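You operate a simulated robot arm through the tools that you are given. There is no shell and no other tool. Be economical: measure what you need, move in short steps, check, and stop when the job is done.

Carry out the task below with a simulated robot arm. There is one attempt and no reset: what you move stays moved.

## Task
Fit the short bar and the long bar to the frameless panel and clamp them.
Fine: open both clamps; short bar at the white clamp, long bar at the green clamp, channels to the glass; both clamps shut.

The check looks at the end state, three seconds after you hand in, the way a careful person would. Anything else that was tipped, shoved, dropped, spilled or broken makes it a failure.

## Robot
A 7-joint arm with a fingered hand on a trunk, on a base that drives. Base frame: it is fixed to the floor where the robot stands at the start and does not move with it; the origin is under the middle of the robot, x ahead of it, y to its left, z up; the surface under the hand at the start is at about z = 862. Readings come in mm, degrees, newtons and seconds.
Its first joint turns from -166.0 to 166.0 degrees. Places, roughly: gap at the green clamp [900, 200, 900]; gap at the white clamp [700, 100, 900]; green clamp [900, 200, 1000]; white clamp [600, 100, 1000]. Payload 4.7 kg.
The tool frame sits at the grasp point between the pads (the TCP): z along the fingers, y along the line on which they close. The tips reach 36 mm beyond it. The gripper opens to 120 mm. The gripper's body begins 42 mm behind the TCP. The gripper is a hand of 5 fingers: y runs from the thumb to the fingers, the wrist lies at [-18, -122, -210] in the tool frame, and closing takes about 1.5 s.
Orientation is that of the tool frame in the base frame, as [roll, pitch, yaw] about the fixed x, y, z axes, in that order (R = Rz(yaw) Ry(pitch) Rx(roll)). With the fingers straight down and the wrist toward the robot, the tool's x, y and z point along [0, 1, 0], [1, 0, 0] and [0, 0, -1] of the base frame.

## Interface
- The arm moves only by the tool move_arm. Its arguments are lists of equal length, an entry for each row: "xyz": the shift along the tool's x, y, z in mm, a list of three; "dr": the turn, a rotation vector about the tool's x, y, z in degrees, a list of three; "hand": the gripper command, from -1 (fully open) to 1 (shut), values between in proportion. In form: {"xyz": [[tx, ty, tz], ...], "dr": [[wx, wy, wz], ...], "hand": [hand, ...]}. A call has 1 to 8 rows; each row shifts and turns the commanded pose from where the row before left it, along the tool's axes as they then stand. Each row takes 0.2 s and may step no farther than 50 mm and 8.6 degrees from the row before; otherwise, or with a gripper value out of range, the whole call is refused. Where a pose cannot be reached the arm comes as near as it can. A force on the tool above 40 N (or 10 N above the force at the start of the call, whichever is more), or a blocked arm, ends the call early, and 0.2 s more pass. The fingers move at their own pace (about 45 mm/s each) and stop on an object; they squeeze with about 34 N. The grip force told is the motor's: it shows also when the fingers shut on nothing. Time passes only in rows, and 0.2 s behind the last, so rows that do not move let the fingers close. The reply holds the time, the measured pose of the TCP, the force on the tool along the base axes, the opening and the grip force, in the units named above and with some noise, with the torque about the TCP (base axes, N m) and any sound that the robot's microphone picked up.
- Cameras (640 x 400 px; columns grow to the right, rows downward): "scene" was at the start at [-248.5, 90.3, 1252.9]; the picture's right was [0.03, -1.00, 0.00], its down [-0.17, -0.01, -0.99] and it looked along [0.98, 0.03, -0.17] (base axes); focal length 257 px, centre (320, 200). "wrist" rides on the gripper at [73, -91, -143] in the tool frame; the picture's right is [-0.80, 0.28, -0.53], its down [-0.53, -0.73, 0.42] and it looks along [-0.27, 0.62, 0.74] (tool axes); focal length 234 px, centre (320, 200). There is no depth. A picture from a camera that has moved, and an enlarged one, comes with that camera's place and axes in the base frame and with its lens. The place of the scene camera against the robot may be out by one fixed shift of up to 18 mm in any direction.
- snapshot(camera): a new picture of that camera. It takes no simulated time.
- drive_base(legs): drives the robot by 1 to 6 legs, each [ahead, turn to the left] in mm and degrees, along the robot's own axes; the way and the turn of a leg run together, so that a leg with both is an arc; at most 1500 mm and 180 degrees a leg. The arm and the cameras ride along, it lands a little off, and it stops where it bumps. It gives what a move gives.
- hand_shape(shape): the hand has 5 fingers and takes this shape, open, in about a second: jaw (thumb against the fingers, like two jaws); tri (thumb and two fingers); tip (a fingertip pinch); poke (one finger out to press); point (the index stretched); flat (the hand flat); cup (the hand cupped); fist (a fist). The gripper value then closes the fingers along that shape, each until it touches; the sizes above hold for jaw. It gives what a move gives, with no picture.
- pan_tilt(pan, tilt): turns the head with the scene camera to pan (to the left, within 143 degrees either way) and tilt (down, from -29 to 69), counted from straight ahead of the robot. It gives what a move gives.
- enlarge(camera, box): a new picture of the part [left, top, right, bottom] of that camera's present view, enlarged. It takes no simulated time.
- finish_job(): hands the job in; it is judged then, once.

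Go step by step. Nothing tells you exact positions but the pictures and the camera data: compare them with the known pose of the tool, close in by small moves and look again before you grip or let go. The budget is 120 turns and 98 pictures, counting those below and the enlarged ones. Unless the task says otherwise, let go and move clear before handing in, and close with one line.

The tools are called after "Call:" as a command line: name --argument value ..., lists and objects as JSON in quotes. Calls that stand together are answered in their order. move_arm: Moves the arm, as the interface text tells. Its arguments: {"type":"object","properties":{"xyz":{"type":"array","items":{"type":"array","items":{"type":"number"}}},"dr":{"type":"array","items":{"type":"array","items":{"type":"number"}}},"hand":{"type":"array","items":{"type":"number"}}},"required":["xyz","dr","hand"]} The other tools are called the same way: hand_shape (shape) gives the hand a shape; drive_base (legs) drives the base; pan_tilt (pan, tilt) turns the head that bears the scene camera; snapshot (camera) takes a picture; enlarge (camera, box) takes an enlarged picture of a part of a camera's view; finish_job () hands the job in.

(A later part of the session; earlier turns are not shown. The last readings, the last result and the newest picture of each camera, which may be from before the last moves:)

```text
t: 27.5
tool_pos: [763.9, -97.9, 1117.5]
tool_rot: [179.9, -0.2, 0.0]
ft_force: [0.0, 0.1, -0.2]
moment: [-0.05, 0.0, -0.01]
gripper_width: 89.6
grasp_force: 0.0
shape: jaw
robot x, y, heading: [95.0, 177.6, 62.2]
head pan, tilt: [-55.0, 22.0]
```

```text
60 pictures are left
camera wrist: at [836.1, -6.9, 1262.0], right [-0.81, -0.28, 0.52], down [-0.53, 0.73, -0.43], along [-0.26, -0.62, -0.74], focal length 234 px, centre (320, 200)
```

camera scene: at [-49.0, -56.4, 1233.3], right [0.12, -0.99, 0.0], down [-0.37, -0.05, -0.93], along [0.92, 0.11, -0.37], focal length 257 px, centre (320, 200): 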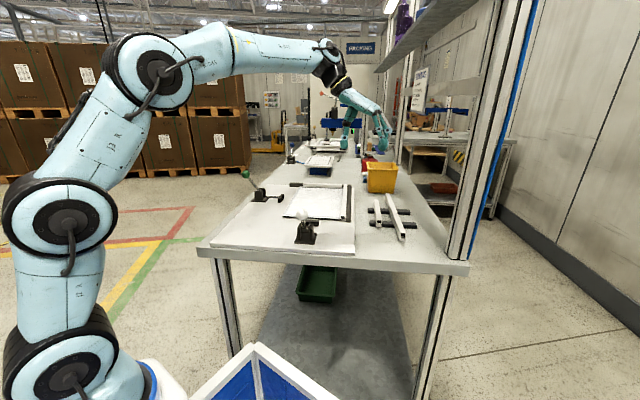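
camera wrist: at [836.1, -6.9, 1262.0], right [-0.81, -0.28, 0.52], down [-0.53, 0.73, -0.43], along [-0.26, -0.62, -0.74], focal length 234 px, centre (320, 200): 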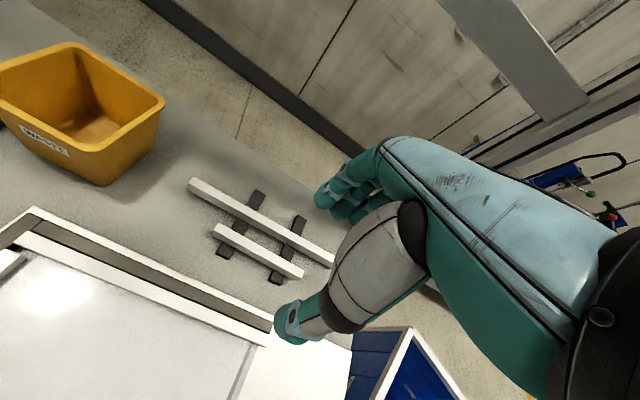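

The short bar recomputes to x≈683–842, y≈–161, top z≈875. I move above it and lower.

Call:
move_arm --xyz '[[0, 32, 20], [0, 31, 30], [0, 0, 40], [0, 0, 20], [0, 0, 0]]' --dr '[[0, 0, 0], [0, 0, 0], [0, 0, 0], [0, 0, 0], [0, 0, 0]]' --hand '[-0.5, -0.5, -0.5, -0.5, -0.5]'

Call:
enlarge --camera "wrist" --box '[160, 150, 440, 350]'

Call:
enlarge --camera "scene" --box '[320, 130, 430, 250]'

```text
t: 28.7
tool_pos: [763.1, -160.9, 1008.0]
tool_rot: [180.0, -0.1, -0.2]
ft_force: [-0.5, 0.4, 0.8]
moment: [-0.04, -0.03, -0.02]
gripper_width: 89.5
grasp_force: 0.0
shape: jaw
robot x, y, heading: [97.5, 177.9, 62.0]
head pan, tilt: [-55.0, 22.0]
```

```text
2.00 times, centred on (300, 250) of wrist
camera zoom: at [836.2, -71.8, 1151.1], right [-0.8, -0.28, 0.52], down [-0.53, 0.73, -0.43], along [-0.27, -0.62, -0.74], focal length 468 px, centre (360, 100)
```

zoom: 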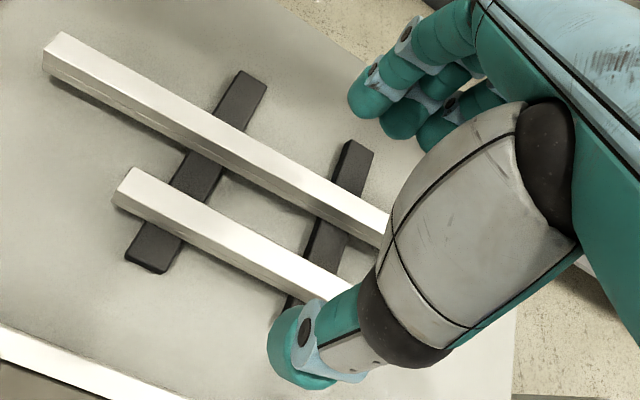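

```text
3.33 times, centred on (375, 190) of scene
camera zoom: at [-49.1, -56.7, 1233.2], right [0.12, -0.99, 0.0], down [-0.37, -0.05, -0.93], along [0.92, 0.11, -0.37], focal length 856 px, centre (137, 233)
```

zoom: 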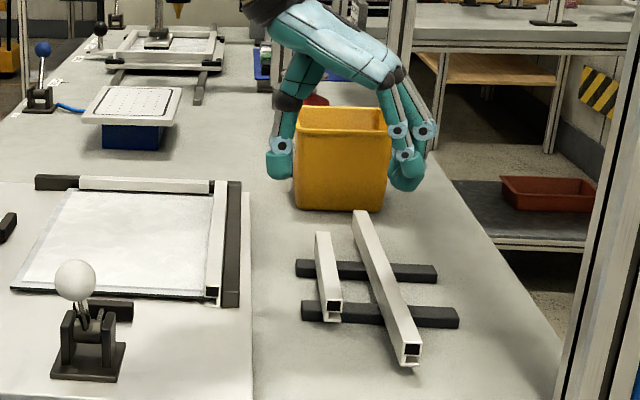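

Bar axis is at y≈–163; the gap to the long bar is ~36 mm, so I pre-close to ~36 mm and lower partway.

Call:
move_arm --xyz '[[0, 2, 0], [0, 0, 0], [0, 0, 0], [0, 0, 30], [0, 0, 30], [0, 0, 15]]' --dr '[[0, 0, 0], [0, 0, 0], [0, 0, 0], [0, 0, 0], [0, 0, 0], [0, 0, 0]]' --hand '[0.4, 0.4, 0.4, 0.4, 0.4, 0.4]'

Call:
enlarge --camera "wrist" --box '[160, 150, 440, 350]'

Call:
enlarge --camera "scene" --box '[340, 150, 420, 230]'

```text
t: 30.1
tool_pos: [765.1, -163.7, 931.2]
tool_rot: [179.9, -0.1, 0.0]
ft_force: [0.0, -0.5, 0.2]
moment: [-0.02, -0.01, 0.01]
gripper_width: 36.5
grasp_force: 0.0
shape: jaw
robot x, y, heading: [93.2, 178.5, 61.7]
head pan, tilt: [-55.0, 22.0]
```

```text
2.00 times, centred on (300, 250) of wrist
camera zoom: at [837.7, -73.4, 1074.1], right [-0.8, -0.28, 0.52], down [-0.53, 0.73, -0.43], along [-0.27, -0.62, -0.74], focal length 468 px, centre (360, 100)
```

zoom: 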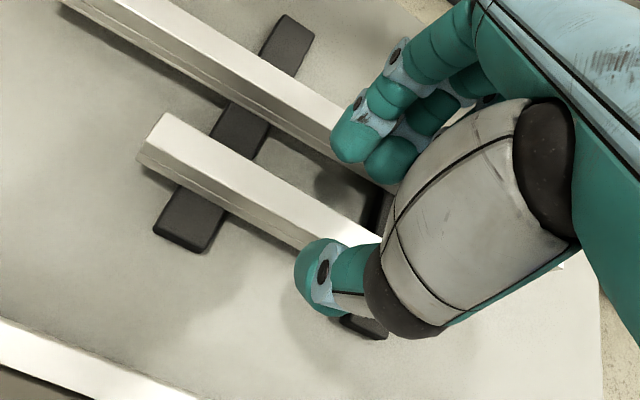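

```text
5.00 times, centred on (380, 190) of scene
camera zoom: at [-49.2, -56.6, 1233.2], right [0.12, -0.99, 0.0], down [-0.37, -0.05, -0.93], along [0.92, 0.11, -0.37], focal length 1284 px, centre (20, 250)
```

zoom: 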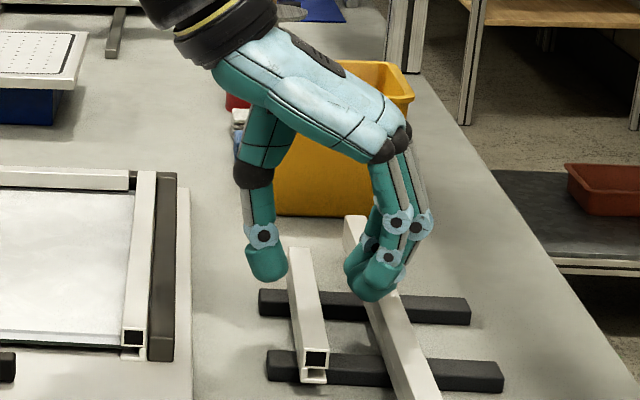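

Fingers straddle the bar without touching the long one. I lower to tips ≈864 and look before closing.

Call:
move_arm --xyz '[[-3, -1, 10], [0, 0, 10], [0, 0, 10], [0, 0, 0]]' --dr '[[0, 0, 0], [0, 0, 0], [0, 0, 0], [0, 0, 0]]' --hand '[0.4, 0.4, 0.4, 0.4]'

Call:
enlarge --camera "scene" --box '[350, 170, 410, 230]'

Call:
enlarge --camera "wrist" --box '[200, 150, 400, 320]'

```text
t: 31.1
tool_pos: [760.4, -162.6, 908.3]
tool_rot: [179.6, -0.5, 0.1]
ft_force: [-2.4, 1.6, 39.5]
moment: [-1.59, 0.58, -0.11]
gripper_width: 37.3
grasp_force: 0.0
shape: jaw
robot x, y, heading: [94.3, 178.0, 62.0]
head pan, tilt: [-55.0, 22.0]
```

```text
6.67 times, centred on (380, 200) of scene
camera zoom: at [-50.3, -56.0, 1233.2], right [0.12, -0.99, 0.0], down [-0.37, -0.05, -0.93], along [0.92, 0.11, -0.37], focal length 1712 px, centre (-80, 200)
```

zoom: 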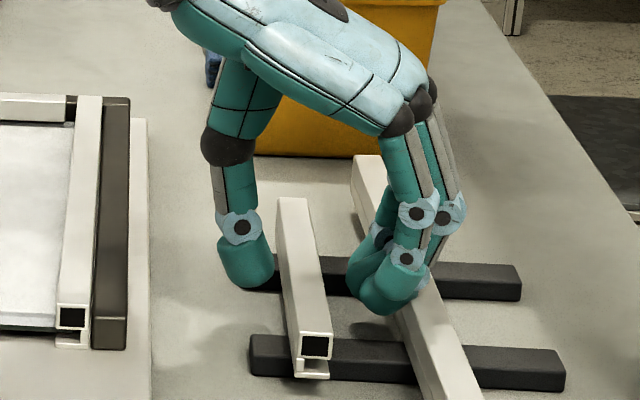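

```text
2.35 times, centred on (300, 235) of wrist
camera zoom: at [833.4, -71.7, 1051.7], right [-0.81, -0.28, 0.52], down [-0.53, 0.73, -0.44], along [-0.26, -0.63, -0.74], focal length 551 px, centre (367, 118)
```

zoom: 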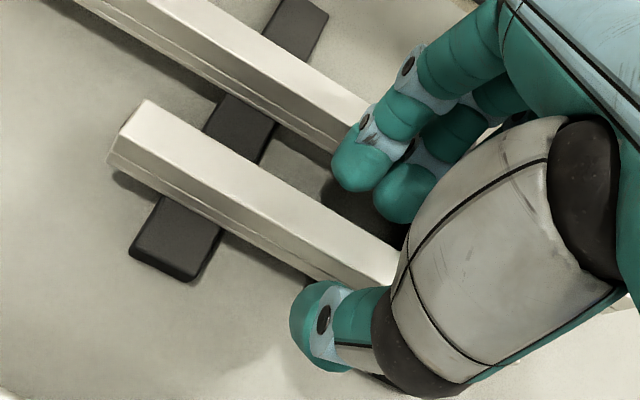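

A 39 N contact: the fingers landed on the long bar's top edge (top z≈872). I lift, narrow the opening to 30 mm and shift +y.

Call:
move_arm --xyz '[[0, 0, -12], [0, -3, 0], [0, 0, 0]]' --dr '[[0, 0, 0], [0, 0, 0], [0, 0, 0]]' --hand '[0.4, 0.5, 0.5]'

Call:
enlarge --camera "scene" --box '[350, 170, 410, 230]'

Call:
enlarge --camera "wrist" --box '[200, 150, 400, 320]'

```text
t: 31.9
tool_pos: [761.0, -157.9, 910.3]
tool_rot: [-179.8, 0.1, -0.1]
ft_force: [0.4, -0.4, 1.2]
moment: [-0.06, -0.01, -0.01]
gripper_width: 30.2
grasp_force: 0.0
shape: jaw
robot x, y, heading: [95.2, 178.0, 61.8]
head pan, tilt: [-55.0, 22.0]
```

```text
6.67 times, centred on (380, 200) of scene
camera zoom: at [-49.1, -56.7, 1233.2], right [0.12, -0.99, 0.0], down [-0.37, -0.05, -0.93], along [0.92, 0.11, -0.37], focal length 1712 px, centre (-80, 200)
```

zoom: 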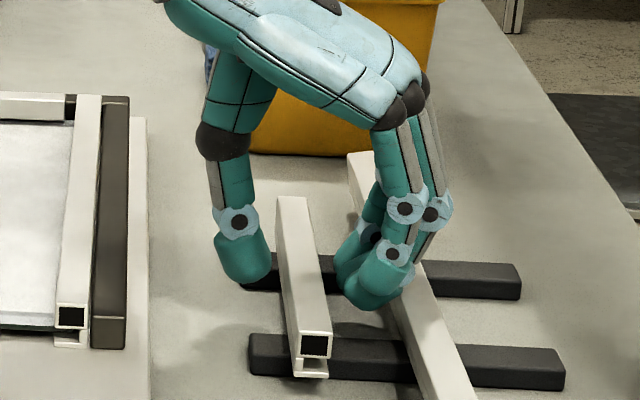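

```text
2.35 times, centred on (300, 235) of wrist
camera zoom: at [833.8, -69.4, 1054.1], right [-0.8, -0.28, 0.53], down [-0.53, 0.73, -0.42], along [-0.27, -0.62, -0.74], focal length 551 px, centre (367, 118)
```

zoom: 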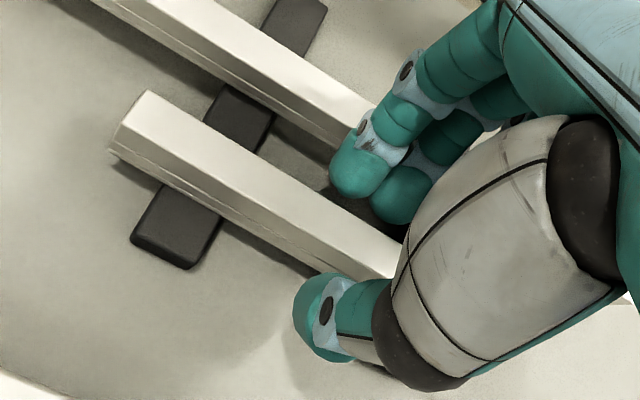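

Free now and between the bars. I lower 11 mm with a force check.

Call:
move_arm --xyz '[[0, 0, 6], [0, 0, 5], [0, 0, 0]]' --dr '[[0, 0, 0], [0, 0, 0], [0, 0, 0]]' --hand '[0.5, 0.5, 0.5]'

Call:
enlarge --camera "wrist" --box '[200, 150, 400, 320]'

```text
t: 32.7
tool_pos: [762.3, -158.5, 905.0]
tool_rot: [179.8, -0.2, 0.0]
ft_force: [-3.4, 11.2, 25.7]
moment: [-0.69, 0.45, -0.32]
gripper_width: 28.5
grasp_force: 0.0
shape: jaw
robot x, y, heading: [94.7, 175.7, 62.0]
head pan, tilt: [-55.0, 22.0]
```

```text
2.35 times, centred on (300, 235) of wrist
camera zoom: at [833.7, -67.6, 1048.9], right [-0.81, -0.28, 0.52], down [-0.53, 0.73, -0.43], along [-0.26, -0.62, -0.74], focal length 551 px, centre (367, 118)
```

zoom: 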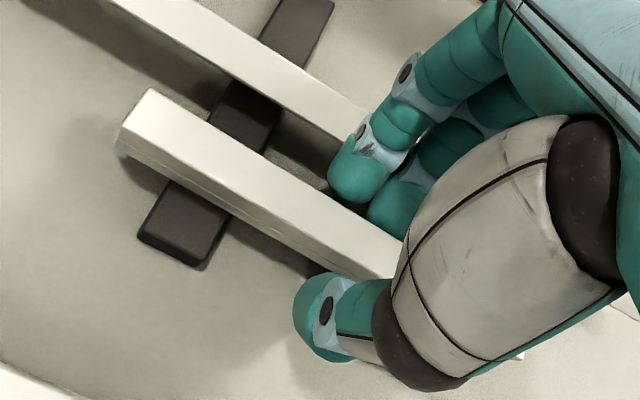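

The gap is too tight for the fingers, wedging on the long bar. I lift and instead take the long bar first: its –y side is free, leaving room afterwards.

Call:
move_arm --xyz '[[0, 0, -20], [0, 0, -40], [2, 30, 0], [2, 29, 0], [0, 0, 0]]' --dr '[[0, 0, 0], [0, 0, 0], [0, 0, 0], [0, 0, 0], [0, 0, 0]]' --hand '[0.45, 0.33, 0.33, 0.33, 0.33]'

Call:
snapshot --camera "wrist"

Call:
enlarge --camera "scene" --box '[340, 150, 430, 240]'

```text
t: 33.9
tool_pos: [765.3, -216.6, 962.7]
tool_rot: [180.0, -0.1, 0.0]
ft_force: [-0.2, 0.2, -0.6]
moment: [-0.02, 0.0, 0.03]
gripper_width: 39.7
grasp_force: 0.1
shape: jaw
robot x, y, heading: [96.5, 180.2, 62.5]
head pan, tilt: [-55.0, 22.0]
```

```text
50 pictures are left
camera wrist: at [837.9, -128.0, 1105.4], right [-0.8, -0.28, 0.52], down [-0.53, 0.73, -0.42], along [-0.27, -0.62, -0.74], focal length 234 px, centre (320, 200)
```

wrist: 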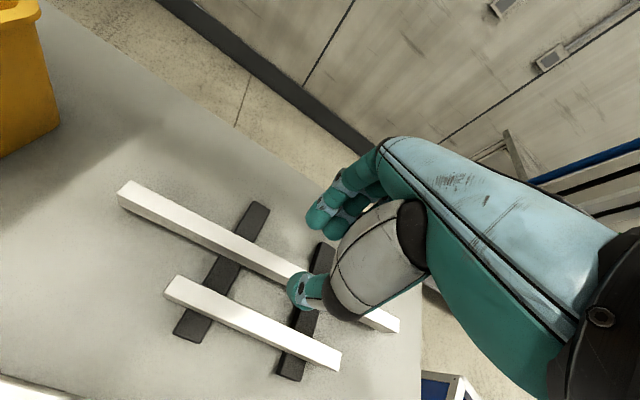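

```text
4.44 times, centred on (385, 195) of scene
camera zoom: at [-49.1, -56.7, 1233.2], right [0.12, -0.99, 0.0], down [-0.37, -0.05, -0.93], along [0.92, 0.11, -0.37], focal length 1141 px, centre (31, 222)
```

zoom: 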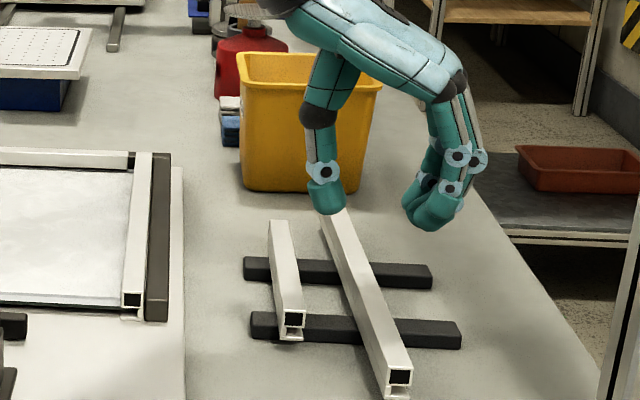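

Long bar runs from (604, –224) to (923, –212), centre (764, –218); TCP is right above it. I lower gently.

Call:
move_arm --xyz '[[0, 0, 25], [0, 0, 20], [0, 0, 10], [0, 0, 6], [0, 0, 5], [0, 0, 0]]' --dr '[[0, 0, 0], [0, 0, 0], [0, 0, 0], [0, 0, 0], [0, 0, 0], [0, 0, 0]]' --hand '[0.33, 0.33, 0.33, 0.33, 0.33, 0.33]'

Call:
enlarge --camera "wrist" --box '[200, 150, 400, 320]'

Call:
enlarge --camera "scene" --box '[350, 160, 420, 230]'

```text
t: 35.3
tool_pos: [765.0, -218.1, 895.3]
tool_rot: [-179.9, -0.1, 0.1]
ft_force: [0.7, -0.2, -0.2]
moment: [-0.01, -0.01, -0.03]
gripper_width: 39.8
grasp_force: 0.2
shape: jaw
robot x, y, heading: [97.5, 179.9, 62.0]
head pan, tilt: [-55.0, 22.0]
```

```text
2.35 times, centred on (300, 235) of wrist
camera zoom: at [837.5, -128.2, 1039.5], right [-0.8, -0.28, 0.52], down [-0.53, 0.73, -0.43], along [-0.27, -0.62, -0.74], focal length 551 px, centre (367, 118)
```

zoom: 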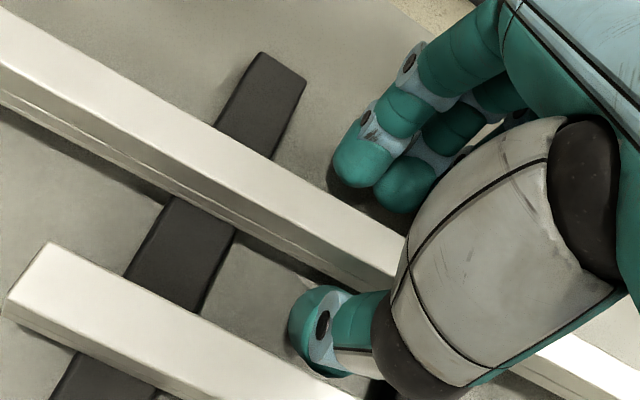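

```text
5.71 times, centred on (385, 195) of scene
camera zoom: at [-49.1, -56.7, 1233.2], right [0.12, -0.99, 0.0], down [-0.37, -0.05, -0.93], along [0.92, 0.11, -0.37], focal length 1467 px, centre (-51, 229)
```

zoom: 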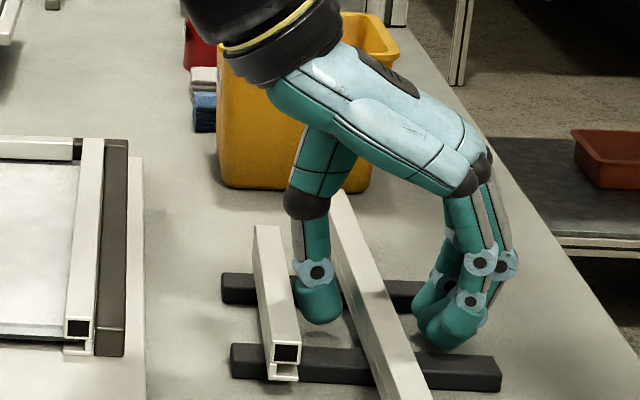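

No contact, bar straddled. Closing.

Call:
move_arm --xyz '[[0, 0, 0], [0, 0, 0], [0, 0, 0], [0, 0, 0], [0, 0, 0], [0, 0, 0]]' --dr '[[0, 0, 0], [0, 0, 0], [0, 0, 0], [0, 0, 0], [0, 0, 0], [0, 0, 0]]' --hand '[0.5, 0.65, 0.8, 1, 1, 1]'

Call:
enlarge --camera "wrist" --box '[160, 130, 420, 330]'

```text
t: 36.7
tool_pos: [765.9, -218.4, 895.2]
tool_rot: [180.0, -0.1, -0.1]
ft_force: [1.0, 1.8, -0.4]
moment: [0.02, -0.08, 0.03]
gripper_width: 10.3
grasp_force: 34.0
shape: jaw
robot x, y, heading: [94.8, 177.6, 61.9]
head pan, tilt: [-55.0, 22.0]
```

```text
2.00 times, centred on (290, 230) of wrist
camera zoom: at [837.5, -128.2, 1039.7], right [-0.8, -0.28, 0.52], down [-0.53, 0.73, -0.43], along [-0.27, -0.62, -0.74], focal length 468 px, centre (380, 140)
```

zoom: 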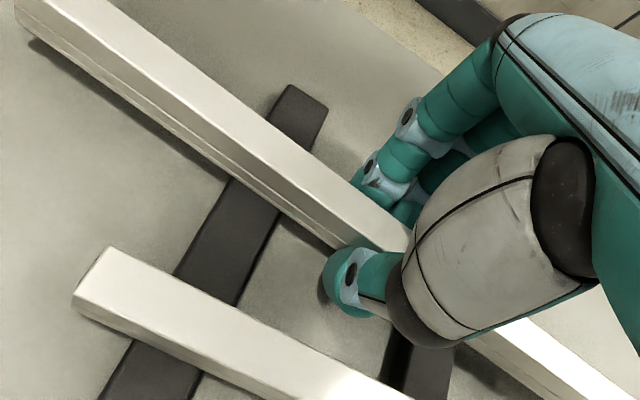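

Gripped. I lift a little and check the bar comes level.

Call:
move_arm --xyz '[[0, 0, -10], [0, 0, -20], [0, 0, -30], [0, 0, -30], [0, 0, 0]]' --dr '[[0, 0, 0], [0, 0, 0], [0, 0, 0], [0, 0, 0], [0, 0, 0]]' --hand '[1, 1, 1, 1, 1]'

Call:
enlarge --camera "scene" --box '[330, 130, 430, 250]'

Call:
snapshot --camera "wrist"

```text
t: 37.9
tool_pos: [764.3, -217.6, 987.5]
tool_rot: [180.0, 0.0, 0.0]
ft_force: [-0.3, 0.6, -1.1]
moment: [-0.01, 0.01, -0.02]
gripper_width: 9.8
grasp_force: 33.6
shape: jaw
robot x, y, heading: [93.6, 177.6, 62.0]
head pan, tilt: [-55.0, 22.0]
```

```text
3.33 times, centred on (380, 190) of scene
camera zoom: at [-49.1, -56.7, 1233.2], right [0.12, -0.99, 0.0], down [-0.37, -0.05, -0.93], along [0.92, 0.11, -0.37], focal length 856 px, centre (120, 233)
```

zoom: 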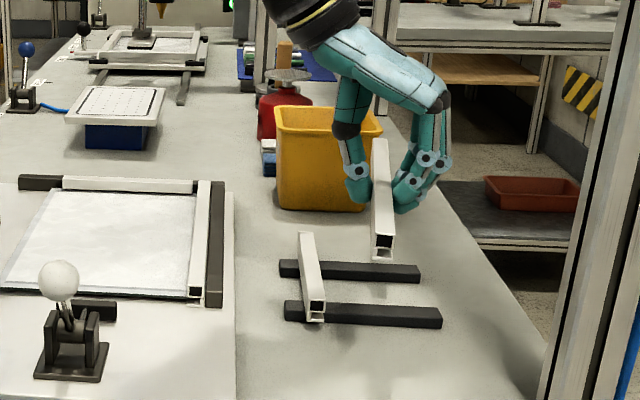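

```text
44 pictures are left
camera wrist: at [836.7, -127.6, 1130.9], right [-0.8, -0.28, 0.52], down [-0.53, 0.73, -0.42], along [-0.27, -0.62, -0.74], focal length 234 px, centre (320, 200)
```

wrist: 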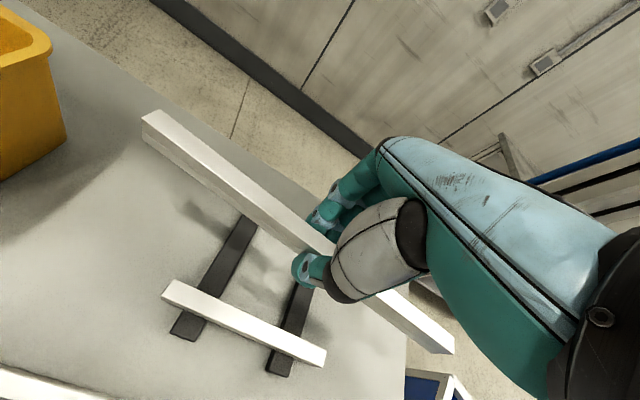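

The bar is held, level but yawed ≈ –7°. From stereo: glass top z≈858, near-left glass corner (704, 145), board ≈849. Target for the long bar: along x, centre x≈857, y≈160 to begin with. I carry it over high.

Call:
move_arm --xyz '[[0, 0, -30], [0, -47, 0], [0, -47, 0], [0, -47, 0], [0, -47, 0], [0, -47, 0], [0, -47, 0], [0, -47, 0]]' --dr '[[0, 0, 0], [0, 0, 0], [0, 0, 0], [0, 0, 0], [0, 0, 0], [0, 0, 0], [0, 0, 0], [0, 0, 0]]' --hand '[1, 1, 1, 1, 1, 1, 1, 1]'

Call:
move_arm --xyz '[[25, -45, 0], [35, 0, 0], [33, 0, 0], [0, 0, 20], [0, 0, 0]]' --dr '[[0, 0, -4], [0, 0, -3], [0, 0, 0], [0, 0, 0], [0, 0, 0]]' --hand '[1, 1, 1, 1, 1]'

Call:
snapshot --camera "wrist"

Call:
enlarge --camera "scene" --box '[230, 130, 380, 260]'

```text
t: 39.7
tool_pos: [764.2, 110.5, 1014.9]
tool_rot: [180.0, -0.1, -0.1]
ft_force: [0.0, -0.9, -1.1]
moment: [0.03, 0.03, 0.0]
gripper_width: 9.7
grasp_force: 34.3
shape: jaw
robot x, y, heading: [99.4, 174.5, 62.2]
head pan, tilt: [-55.0, 22.0]
```

```text
refused: row 1 steps farther than a row can; nothing moved
```

```text
43 pictures are left
camera wrist: at [837.3, 201.4, 1159.6], right [-0.81, -0.28, 0.52], down [-0.53, 0.73, -0.43], along [-0.27, -0.62, -0.74], focal length 234 px, centre (320, 200)
```

wrist: 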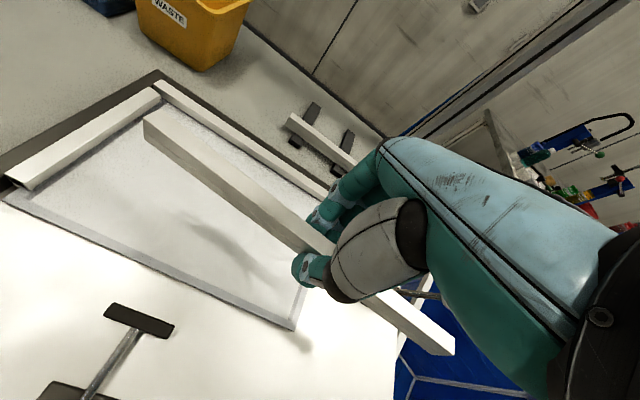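

```text
3.08 times, centred on (305, 195) of scene
camera zoom: at [-49.3, -56.8, 1233.2], right [0.12, -0.99, 0.0], down [-0.37, -0.05, -0.93], along [0.92, 0.11, -0.37], focal length 790 px, centre (366, 215)
```

zoom: 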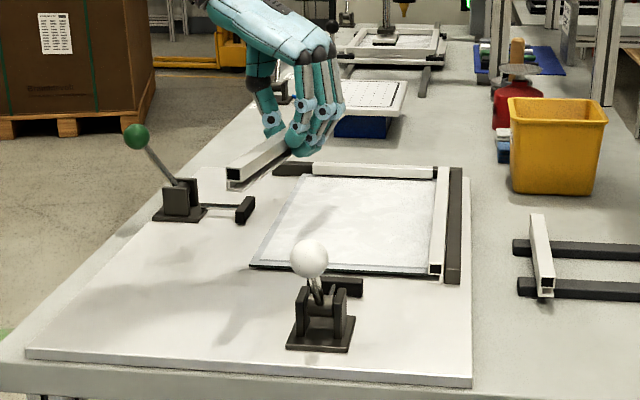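

Good view: clamp pad front at y≈189 (x 824–876), far short bar's left end at y≈138, fence face x≈1011. I go to (852, 160), correct yaw +6.5° and pitch 1.3°, and come lower.

Call:
move_arm --xyz '[[30, -25, 0], [30, -25, 0], [28, 0, 0], [0, 0, 30], [0, 0, 30], [0, 0, 0]]' --dr '[[0, 0, 0], [0, 0, 0], [0, 0, 0], [0, 0, -3.5], [0, 1.3, -3], [0, 0, 0]]' --hand '[1, 1, 1, 1, 1, 1]'

Call:
snapshot --camera "wrist"

Call:
enlarge --camera "scene" --box '[250, 150, 370, 230]'

```text
t: 41.1
tool_pos: [854.6, 161.7, 956.0]
tool_rot: [180.0, -1.4, 6.5]
ft_force: [-0.3, 0.3, -1.0]
moment: [-0.03, -0.02, 0.01]
gripper_width: 10.0
grasp_force: 34.0
shape: jaw
robot x, y, heading: [94.9, 179.9, 61.9]
head pan, tilt: [-55.0, 22.0]
```

```text
41 pictures are left
camera wrist: at [913.2, 259.1, 1102.2], right [-0.78, -0.37, 0.51], down [-0.6, 0.67, -0.44], along [-0.18, -0.65, -0.74], focal length 234 px, centre (320, 200)
```

wrist: 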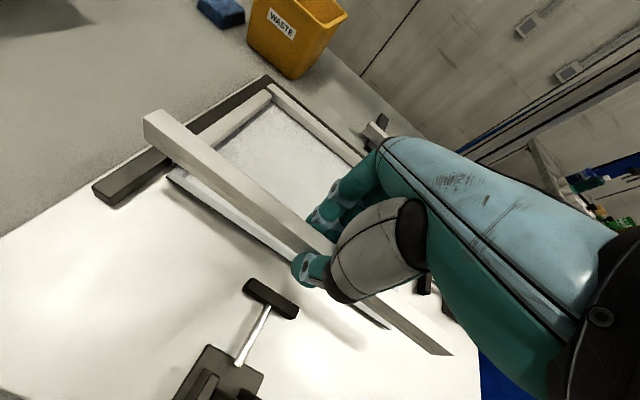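

```text
5.00 times, centred on (310, 190) of scene
camera zoom: at [-49.1, -56.6, 1233.2], right [0.12, -0.99, 0.0], down [-0.37, -0.05, -0.93], along [0.92, 0.11, -0.37], focal length 1284 px, centre (370, 250)
```

zoom: 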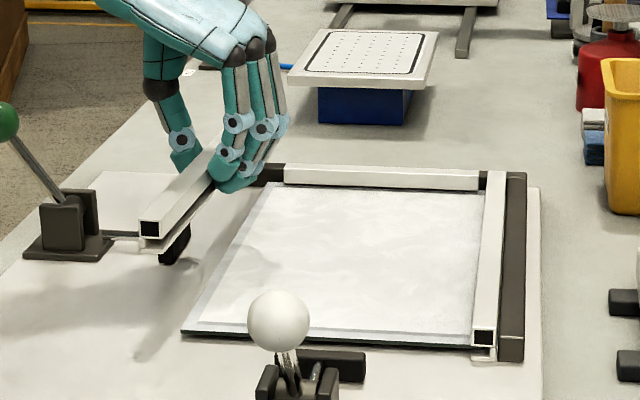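

The bar is nearly parallel (about –2° left). I trim the yaw by 2° and lower to just above the glass level, then look again.

Call:
move_arm --xyz '[[-2, 0, 15], [0, 0, 15], [0, 0, 10], [0, 0, 0]]' --dr '[[0, 0, -2], [0, 0, 0], [0, 0, 0], [0, 0, 0]]' --hand '[1, 1, 1, 1]'

Call:
enlarge --camera "wrist" --box '[80, 60, 340, 260]'

Call:
enlarge --camera "wrist" --box '[230, 230, 490, 400]'

Call:
enlarge --camera "scene" --box '[260, 160, 350, 230]'

```text
t: 42.1
tool_pos: [852.2, 160.8, 917.7]
tool_rot: [179.9, -1.3, 8.5]
ft_force: [-0.3, -0.2, -1.0]
moment: [0.01, 0.02, 0.0]
gripper_width: 9.6
grasp_force: 34.3
shape: jaw
robot x, y, heading: [96.0, 179.9, 62.1]
head pan, tilt: [-55.0, 22.0]
```

```text
2.00 times, centred on (210, 160) of wrist
camera zoom: at [907.5, 260.2, 1061.3], right [-0.77, -0.4, 0.51], down [-0.62, 0.65, -0.44], along [-0.15, -0.65, -0.74], focal length 468 px, centre (540, 280)
```

zoom: 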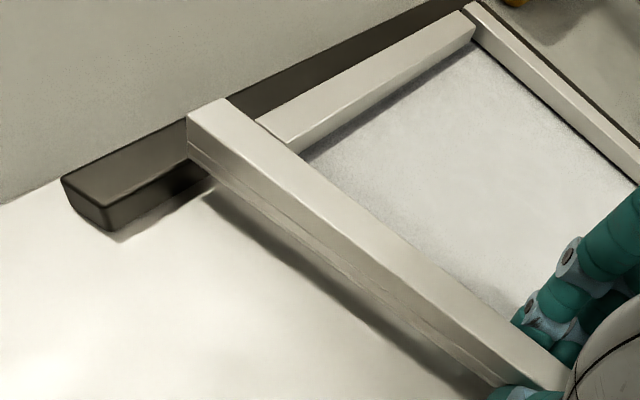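

```text
2.35 times, centred on (360, 315) of wrist
camera zoom: at [907.5, 260.2, 1061.3], right [-0.77, -0.4, 0.51], down [-0.62, 0.65, -0.44], along [-0.15, -0.65, -0.74], focal length 551 px, centre (226, -71)
```

zoom: 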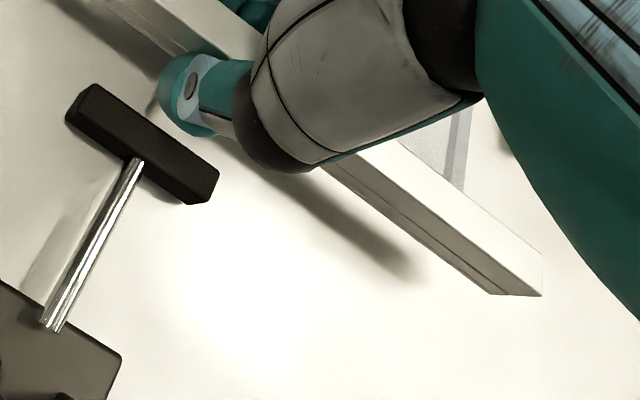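

```text
5.71 times, centred on (305, 195) of scene
camera zoom: at [-49.2, -56.6, 1233.2], right [0.12, -0.99, 0.0], down [-0.37, -0.05, -0.93], along [0.92, 0.11, -0.37], focal length 1467 px, centre (406, 229)
```

zoom: 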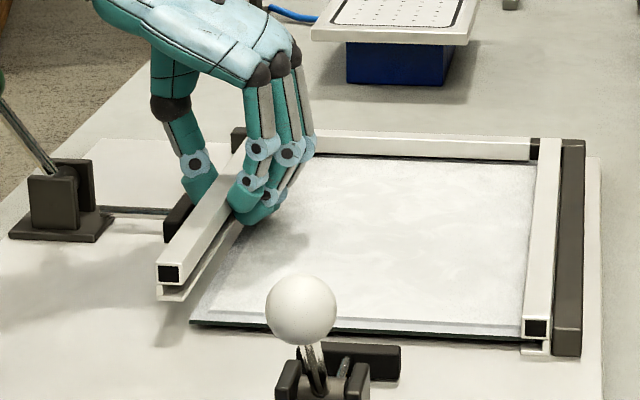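

The bar is now parallel within ~1°, centre ≈(851, 158), glass-side face about 5 mm off the glass. I lower until it touches the board.

Call:
move_arm --xyz '[[0, -2, 8], [0, 0, 6], [0, 0, 4], [0, 0, 0]]' --dr '[[0, 0, 0], [0, 0, 0], [0, 0, 0], [0, 0, 0]]' --hand '[1, 1, 1, 1]'

Call:
move_arm --xyz '[[0, 0, 3], [0, 0, 0]]' --dr '[[0, 0, 0], [0, 0, 0]]' --hand '[1, 1]'

Call:
enlarge --camera "scene" --box '[260, 160, 350, 230]'

```text
t: 43.1
tool_pos: [852.1, 160.9, 904.3]
tool_rot: [179.7, -1.9, 8.5]
ft_force: [1.1, -1.9, 38.4]
moment: [-0.41, -0.38, -0.01]
gripper_width: 10.5
grasp_force: 33.4
shape: jaw
robot x, y, heading: [93.6, 179.3, 62.1]
head pan, tilt: [-55.0, 22.0]
```

```text
t: 43.5
tool_pos: [855.0, 161.4, 906.0]
tool_rot: [179.6, -2.4, 8.5]
ft_force: [1.0, -0.3, 16.8]
moment: [-0.22, -0.22, 0.03]
gripper_width: 10.3
grasp_force: 34.1
shape: jaw
robot x, y, heading: [93.7, 177.5, 62.0]
head pan, tilt: [-55.0, 22.0]
stopped in row 1: the force on the tool passed its limit at 51 N (the readings are from after the stop); the commanded pose is now the measured one
```

```text
5.71 times, centred on (305, 195) of scene
camera zoom: at [-49.7, -56.5, 1233.2], right [0.12, -0.99, 0.0], down [-0.37, -0.05, -0.93], along [0.92, 0.11, -0.37], focal length 1467 px, centre (406, 229)
```

zoom: 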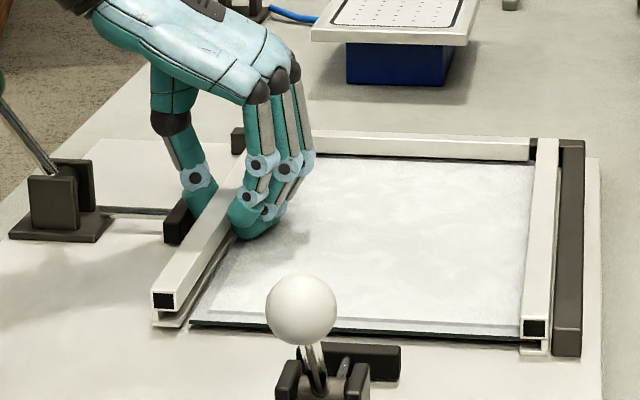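

Contact at TCP z≈905, earlier than expected. I look closer at what is touching.

Call:
enlarge --camera "scene" --box '[275, 175, 315, 215]'

Call:
enlarge --camera "wrist" --box '[120, 80, 340, 300]'

```text
10.00 times, centred on (295, 195) of scene
camera zoom: at [-49.7, -56.5, 1233.2], right [0.12, -0.99, 0.0], down [-0.37, -0.05, -0.93], along [0.92, 0.11, -0.37], focal length 2568 px, centre (570, 250)
```

zoom: 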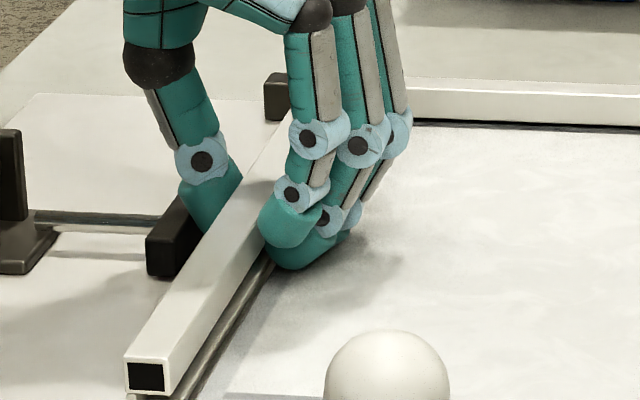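

```text
1.82 times, centred on (230, 190) of wrist
camera zoom: at [907.1, 261.8, 1051.7], right [-0.77, -0.39, 0.5], down [-0.62, 0.64, -0.45], along [-0.14, -0.66, -0.74], focal length 426 px, centre (484, 218)
```

zoom: 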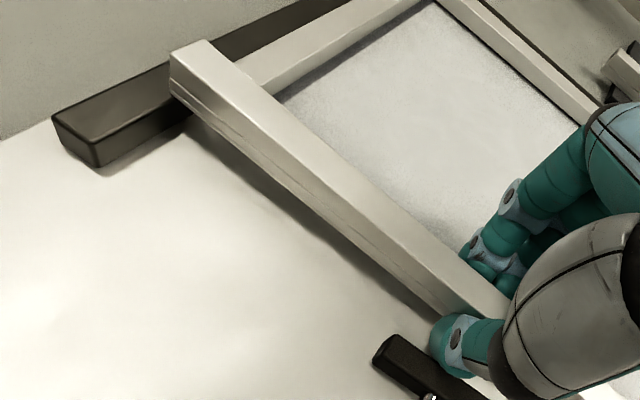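

The fingertips reach below the tube and rest on the glass before the bar gets down. I'll set the bar on the free board nearer to me (fingers off the glass), then regrip shallower. Lift and shift –x.

Call:
move_arm --xyz '[[0, 0, -20], [0, -3, -10], [-42, 0, 0], [-42, 0, 0], [-42, 0, 0], [-42, 0, 0], [0, 0, 15], [0, 0, 0]]' --dr '[[0, 0, 0], [0, 0, 0], [0, 0, 0], [0, 0, 0], [0, 0, 0], [0, 0, 0], [0, 0, 0], [0, 0, 0]]' --hand '[1, 1, 1, 1, 1, 1, 1, 1]'

Call:
snapshot --camera "wrist"

Call:
enlarge --camera "scene" --box '[230, 150, 350, 260]'

```text
t: 45.3
tool_pos: [686.4, 139.3, 911.9]
tool_rot: [179.7, -2.0, 8.5]
ft_force: [-0.4, 0.5, -0.9]
moment: [0.01, -0.01, -0.02]
gripper_width: 9.6
grasp_force: 34.2
shape: jaw
robot x, y, heading: [95.8, 179.4, 61.8]
head pan, tilt: [-55.0, 22.0]
```

```text
33 pictures are left
camera wrist: at [739.7, 240.1, 1057.3], right [-0.77, -0.39, 0.5], down [-0.62, 0.65, -0.45], along [-0.15, -0.65, -0.74], focal length 234 px, centre (320, 200)
```

wrist: 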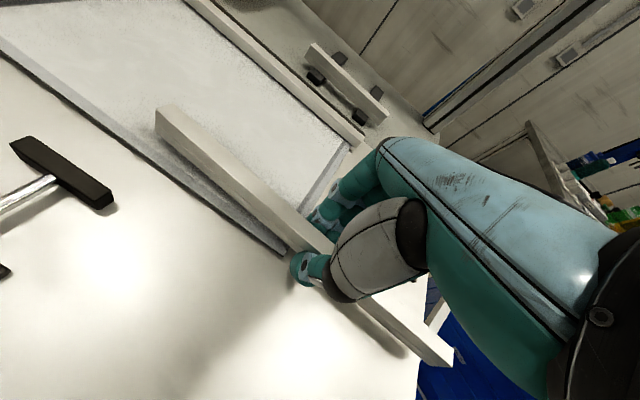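

```text
3.64 times, centred on (290, 205) of scene
camera zoom: at [-49.2, -56.6, 1233.2], right [0.12, -0.99, 0.0], down [-0.37, -0.05, -0.93], along [0.92, 0.11, -0.37], focal length 934 px, centre (429, 182)
```

zoom: 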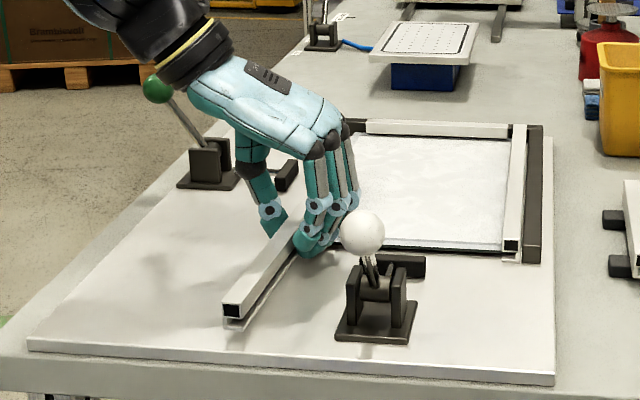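

I move +y clear of the glass edge and lower onto the bare board.

Call:
move_arm --xyz '[[-5, -34, 0], [0, 0, 5], [0, 0, 4], [0, 0, 0]]' --dr '[[0, 0, 0], [0, 0, 0], [0, 0, 0], [0, 0, 0]]' --hand '[1, 1, 1, 1]'

Call:
move_arm --xyz '[[0, 0, 4], [0, 0, 0]]' --dr '[[0, 0, 0], [0, 0, 0]]' --hand '[1, 1]'

Call:
move_arm --xyz '[[0, 0, 3], [0, 0, 0]]' --dr '[[0, 0, 0], [0, 0, 0]]' --hand '[1, 1]'

```text
t: 46.3
tool_pos: [675.4, 174.3, 902.2]
tool_rot: [179.7, -1.9, 8.6]
ft_force: [0.7, -0.1, -0.4]
moment: [0.01, 0.01, -0.01]
gripper_width: 9.8
grasp_force: 33.9
shape: jaw
robot x, y, heading: [95.1, 178.9, 62.3]
head pan, tilt: [-55.0, 22.0]
```

```text
t: 46.9
tool_pos: [676.4, 173.7, 898.8]
tool_rot: [179.5, -2.0, 8.5]
ft_force: [-0.9, 0.3, 4.3]
moment: [-0.04, -0.01, -0.01]
gripper_width: 9.8
grasp_force: 34.4
shape: jaw
robot x, y, heading: [90.6, 177.8, 62.0]
head pan, tilt: [-55.0, 22.0]
```

```text
t: 47.5
tool_pos: [676.4, 173.6, 898.7]
tool_rot: [179.4, -2.2, 8.5]
ft_force: [-4.5, 3.0, 33.4]
moment: [0.28, -0.12, 0.08]
gripper_width: 10.0
grasp_force: 34.6
shape: jaw
robot x, y, heading: [92.6, 180.5, 62.1]
head pan, tilt: [-55.0, 22.0]
```

The bar rests on the board at TCP z≈898.5. I ease off, open slightly, rise 8 mm, shift 26 mm along the bar and look.

Call:
move_arm --xyz '[[0, 0, -3], [0, 0, 0], [0, 0, 0], [0, 0, 0], [0, 0, 0]]' --dr '[[0, 0, 0], [0, 0, 0], [0, 0, 0], [0, 0, 0], [0, 0, 0]]' --hand '[1, 0.8, 0.65, 0.5, 0.5]'

Call:
enlarge --camera "scene" --box '[250, 170, 320, 240]'

Call:
snapshot --camera "wrist"

```text
t: 48.7
tool_pos: [676.4, 172.8, 898.0]
tool_rot: [179.6, -1.9, 8.6]
ft_force: [0.3, 0.3, 14.0]
moment: [0.13, -0.11, 0.0]
gripper_width: 29.7
grasp_force: 0.1
shape: jaw
robot x, y, heading: [98.3, 178.2, 61.8]
head pan, tilt: [-55.0, 22.0]
```

```text
5.71 times, centred on (285, 205) of scene
camera zoom: at [-49.7, -56.5, 1233.2], right [0.12, -0.99, 0.0], down [-0.37, -0.05, -0.93], along [0.92, 0.11, -0.37], focal length 1467 px, centre (520, 171)
```

zoom: 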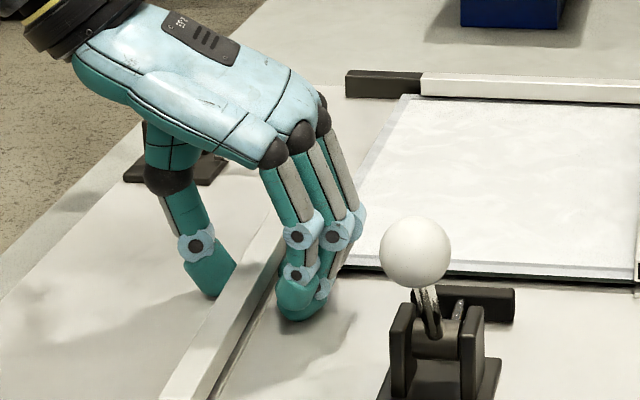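

```text
30 pictures are left
camera wrist: at [729.7, 272.6, 1042.8], right [-0.77, -0.39, 0.5], down [-0.62, 0.65, -0.45], along [-0.15, -0.65, -0.74], focal length 234 px, centre (320, 200)
```

wrist: 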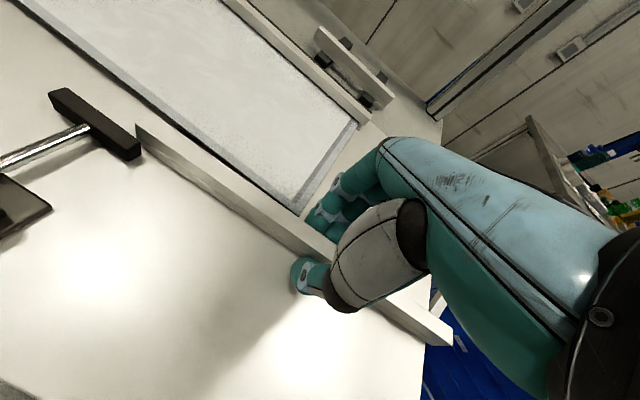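

The open fingertips touch the board at TCP 898, so the board is at z≈862 and glass top ≈870. I regrip with TCP at ≈910, shifted along the bar.

Call:
move_arm --xyz '[[0, 0, -14], [26, -1, 0], [0, 0, 0], [0, 0, 0], [0, 0, 0], [0, 0, 0], [0, 0, 0]]' --dr '[[0, 0, 0], [0, 0, 0], [0, 0, 0], [0, 0, 0], [0, 0, 0], [0, 0, 0], [0, 0, 0]]' --hand '[0.5, 0.5, 0.5, 0.65, 0.8, 1, 1]'

Call:
enlarge --camera "scene" --box '[250, 170, 320, 240]'

```text
t: 50.3
tool_pos: [702.2, 177.0, 912.7]
tool_rot: [179.6, -1.9, 8.5]
ft_force: [-0.9, -0.7, -0.3]
moment: [0.03, 0.0, 0.06]
gripper_width: 11.1
grasp_force: 34.0
shape: jaw
robot x, y, heading: [96.1, 181.7, 62.2]
head pan, tilt: [-55.0, 22.0]
```

```text
5.71 times, centred on (285, 205) of scene
camera zoom: at [-49.3, -56.6, 1233.2], right [0.12, -0.99, 0.0], down [-0.37, -0.05, -0.93], along [0.92, 0.11, -0.37], focal length 1467 px, centre (520, 171)
```

zoom: 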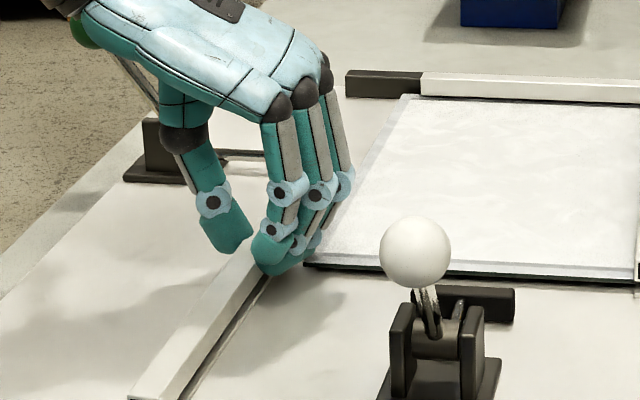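

A clean shallow grip. I lift 22 mm, trim yaw –2°, and carry to centre x≈851, y≈160.

Call:
move_arm --xyz '[[0, 0, -22], [0, 0, 0], [42.7, 9.3, 0], [42.7, 9.3, 0], [42.7, 9.3, 0], [42.7, 9.3, 0], [0, 0, 0]]' --dr '[[0, 0, 0], [0, 0, 2], [0, 0, 0], [0, 0, 0], [0, 0, 0], [0, 0, 0], [0, 0, 0]]' --hand '[1, 1, 1, 1, 1, 1, 1]'

Call:
snapshot --camera "wrist"

Call:
enlarge --camera "scene" --box '[260, 160, 350, 230]'

```text
t: 51.9
tool_pos: [875.4, 160.6, 943.4]
tool_rot: [179.7, -1.9, 6.6]
ft_force: [-0.4, 0.1, -0.9]
moment: [0.01, -0.01, 0.0]
gripper_width: 11.1
grasp_force: 34.6
shape: jaw
robot x, y, heading: [88.4, 177.3, 62.0]
head pan, tilt: [-55.0, 22.0]
```

```text
28 pictures are left
camera wrist: at [932.2, 258.6, 1088.6], right [-0.78, -0.37, 0.5], down [-0.6, 0.67, -0.45], along [-0.17, -0.65, -0.74], focal length 234 px, centre (320, 200)
```

wrist: 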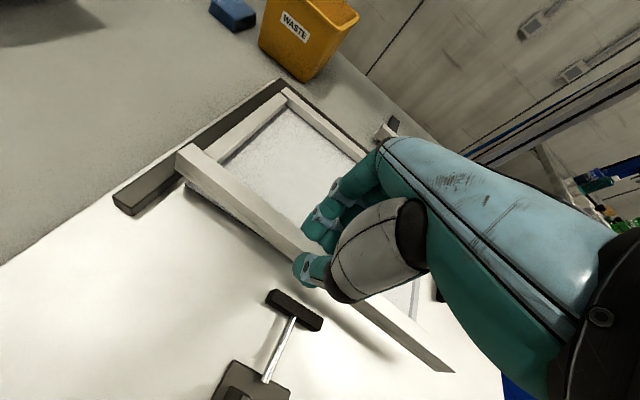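

```text
5.71 times, centred on (305, 195) of scene
camera zoom: at [-49.2, -56.6, 1233.2], right [0.12, -0.99, 0.0], down [-0.37, -0.05, -0.93], along [0.92, 0.11, -0.37], focal length 1467 px, centre (406, 229)
```

zoom: 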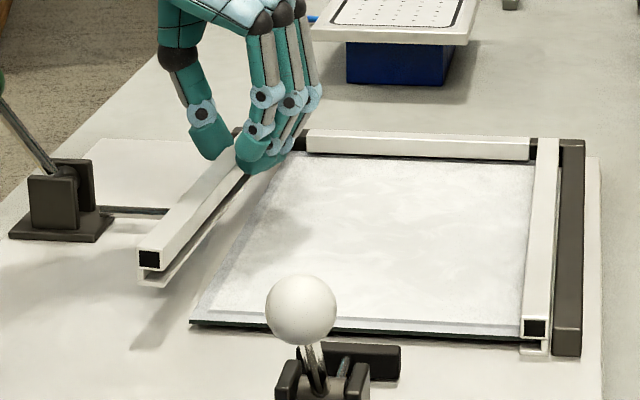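

The bar shows about –4° yaw by both cameras. I correct by +4° and lower to just above glass height, then check.

Call:
move_arm --xyz '[[0, 0, 0], [0, 0, 12], [0, 0, 7], [0, 0, 0]]' --dr '[[0, 0, -4], [0, 0, 0], [0, 0, 0], [0, 0, 0]]' --hand '[1, 1, 1, 1]'

Call:
snapshot --camera "wrist"

Call:
enlarge --camera "scene" --box '[260, 160, 350, 230]'

```text
t: 52.9
tool_pos: [875.5, 160.3, 923.4]
tool_rot: [179.6, -2.0, 10.5]
ft_force: [-0.4, 0.2, -0.6]
moment: [0.0, 0.0, -0.02]
gripper_width: 11.1
grasp_force: 33.5
shape: jaw
robot x, y, heading: [93.0, 180.1, 62.0]
head pan, tilt: [-55.0, 22.0]
```

```text
26 pictures are left
camera wrist: at [925.2, 262.3, 1067.5], right [-0.76, -0.42, 0.5], down [-0.64, 0.62, -0.45], along [-0.12, -0.66, -0.74], focal length 234 px, centre (320, 200)
```

wrist: 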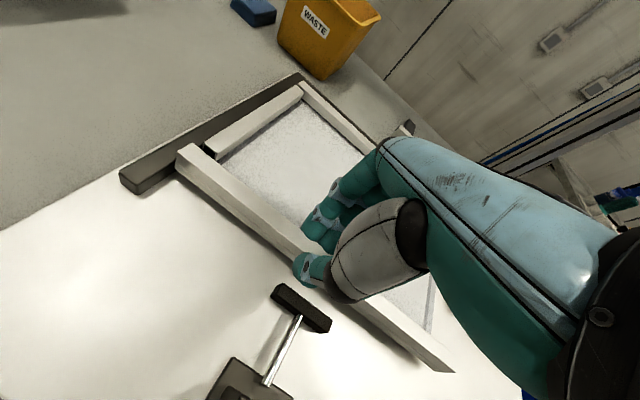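

```text
5.71 times, centred on (305, 195) of scene
camera zoom: at [-49.2, -56.6, 1233.2], right [0.12, -0.99, 0.0], down [-0.37, -0.05, -0.93], along [0.92, 0.11, -0.37], focal length 1467 px, centre (406, 229)
```

zoom: 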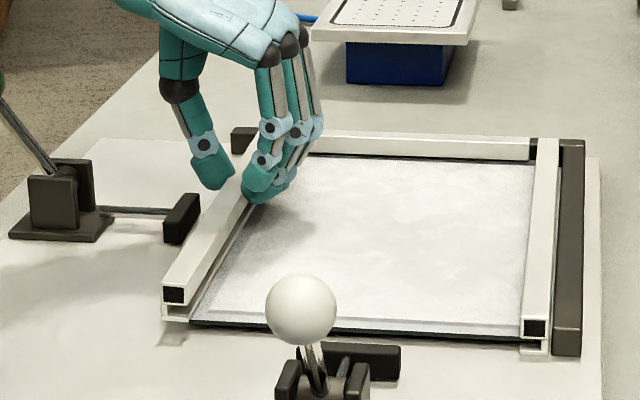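

Parallel now, with inner face ~4–6 mm outside the glass edge. I lower to the board.

Call:
move_arm --xyz '[[0, -2, 5], [0, 0, 4], [0, 0, 2], [0, 0, 0]]' --dr '[[0, 0, 0], [0, 0, 0], [0, 0, 0], [0, 0, 0]]' --hand '[1, 1, 1, 1]'

Call:
enlarge --camera "scene" --box '[265, 180, 325, 230]'

```text
t: 53.9
tool_pos: [875.4, 162.8, 910.4]
tool_rot: [179.6, -1.8, 10.5]
ft_force: [-1.6, 1.7, 10.3]
moment: [0.01, 0.04, 0.01]
gripper_width: 12.0
grasp_force: 33.9
shape: jaw
robot x, y, heading: [93.7, 180.2, 62.3]
head pan, tilt: [-55.0, 22.0]
```

```text
8.00 times, centred on (295, 205) of scene
camera zoom: at [-49.6, -56.5, 1233.2], right [0.12, -0.99, 0.0], down [-0.37, -0.05, -0.93], along [0.92, 0.11, -0.37], focal length 2054 px, centre (520, 160)
```

zoom: 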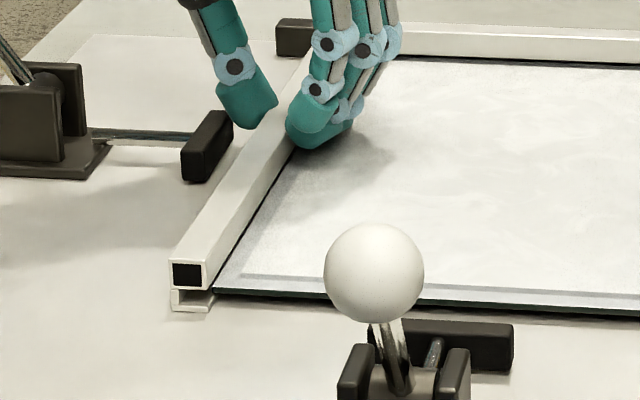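

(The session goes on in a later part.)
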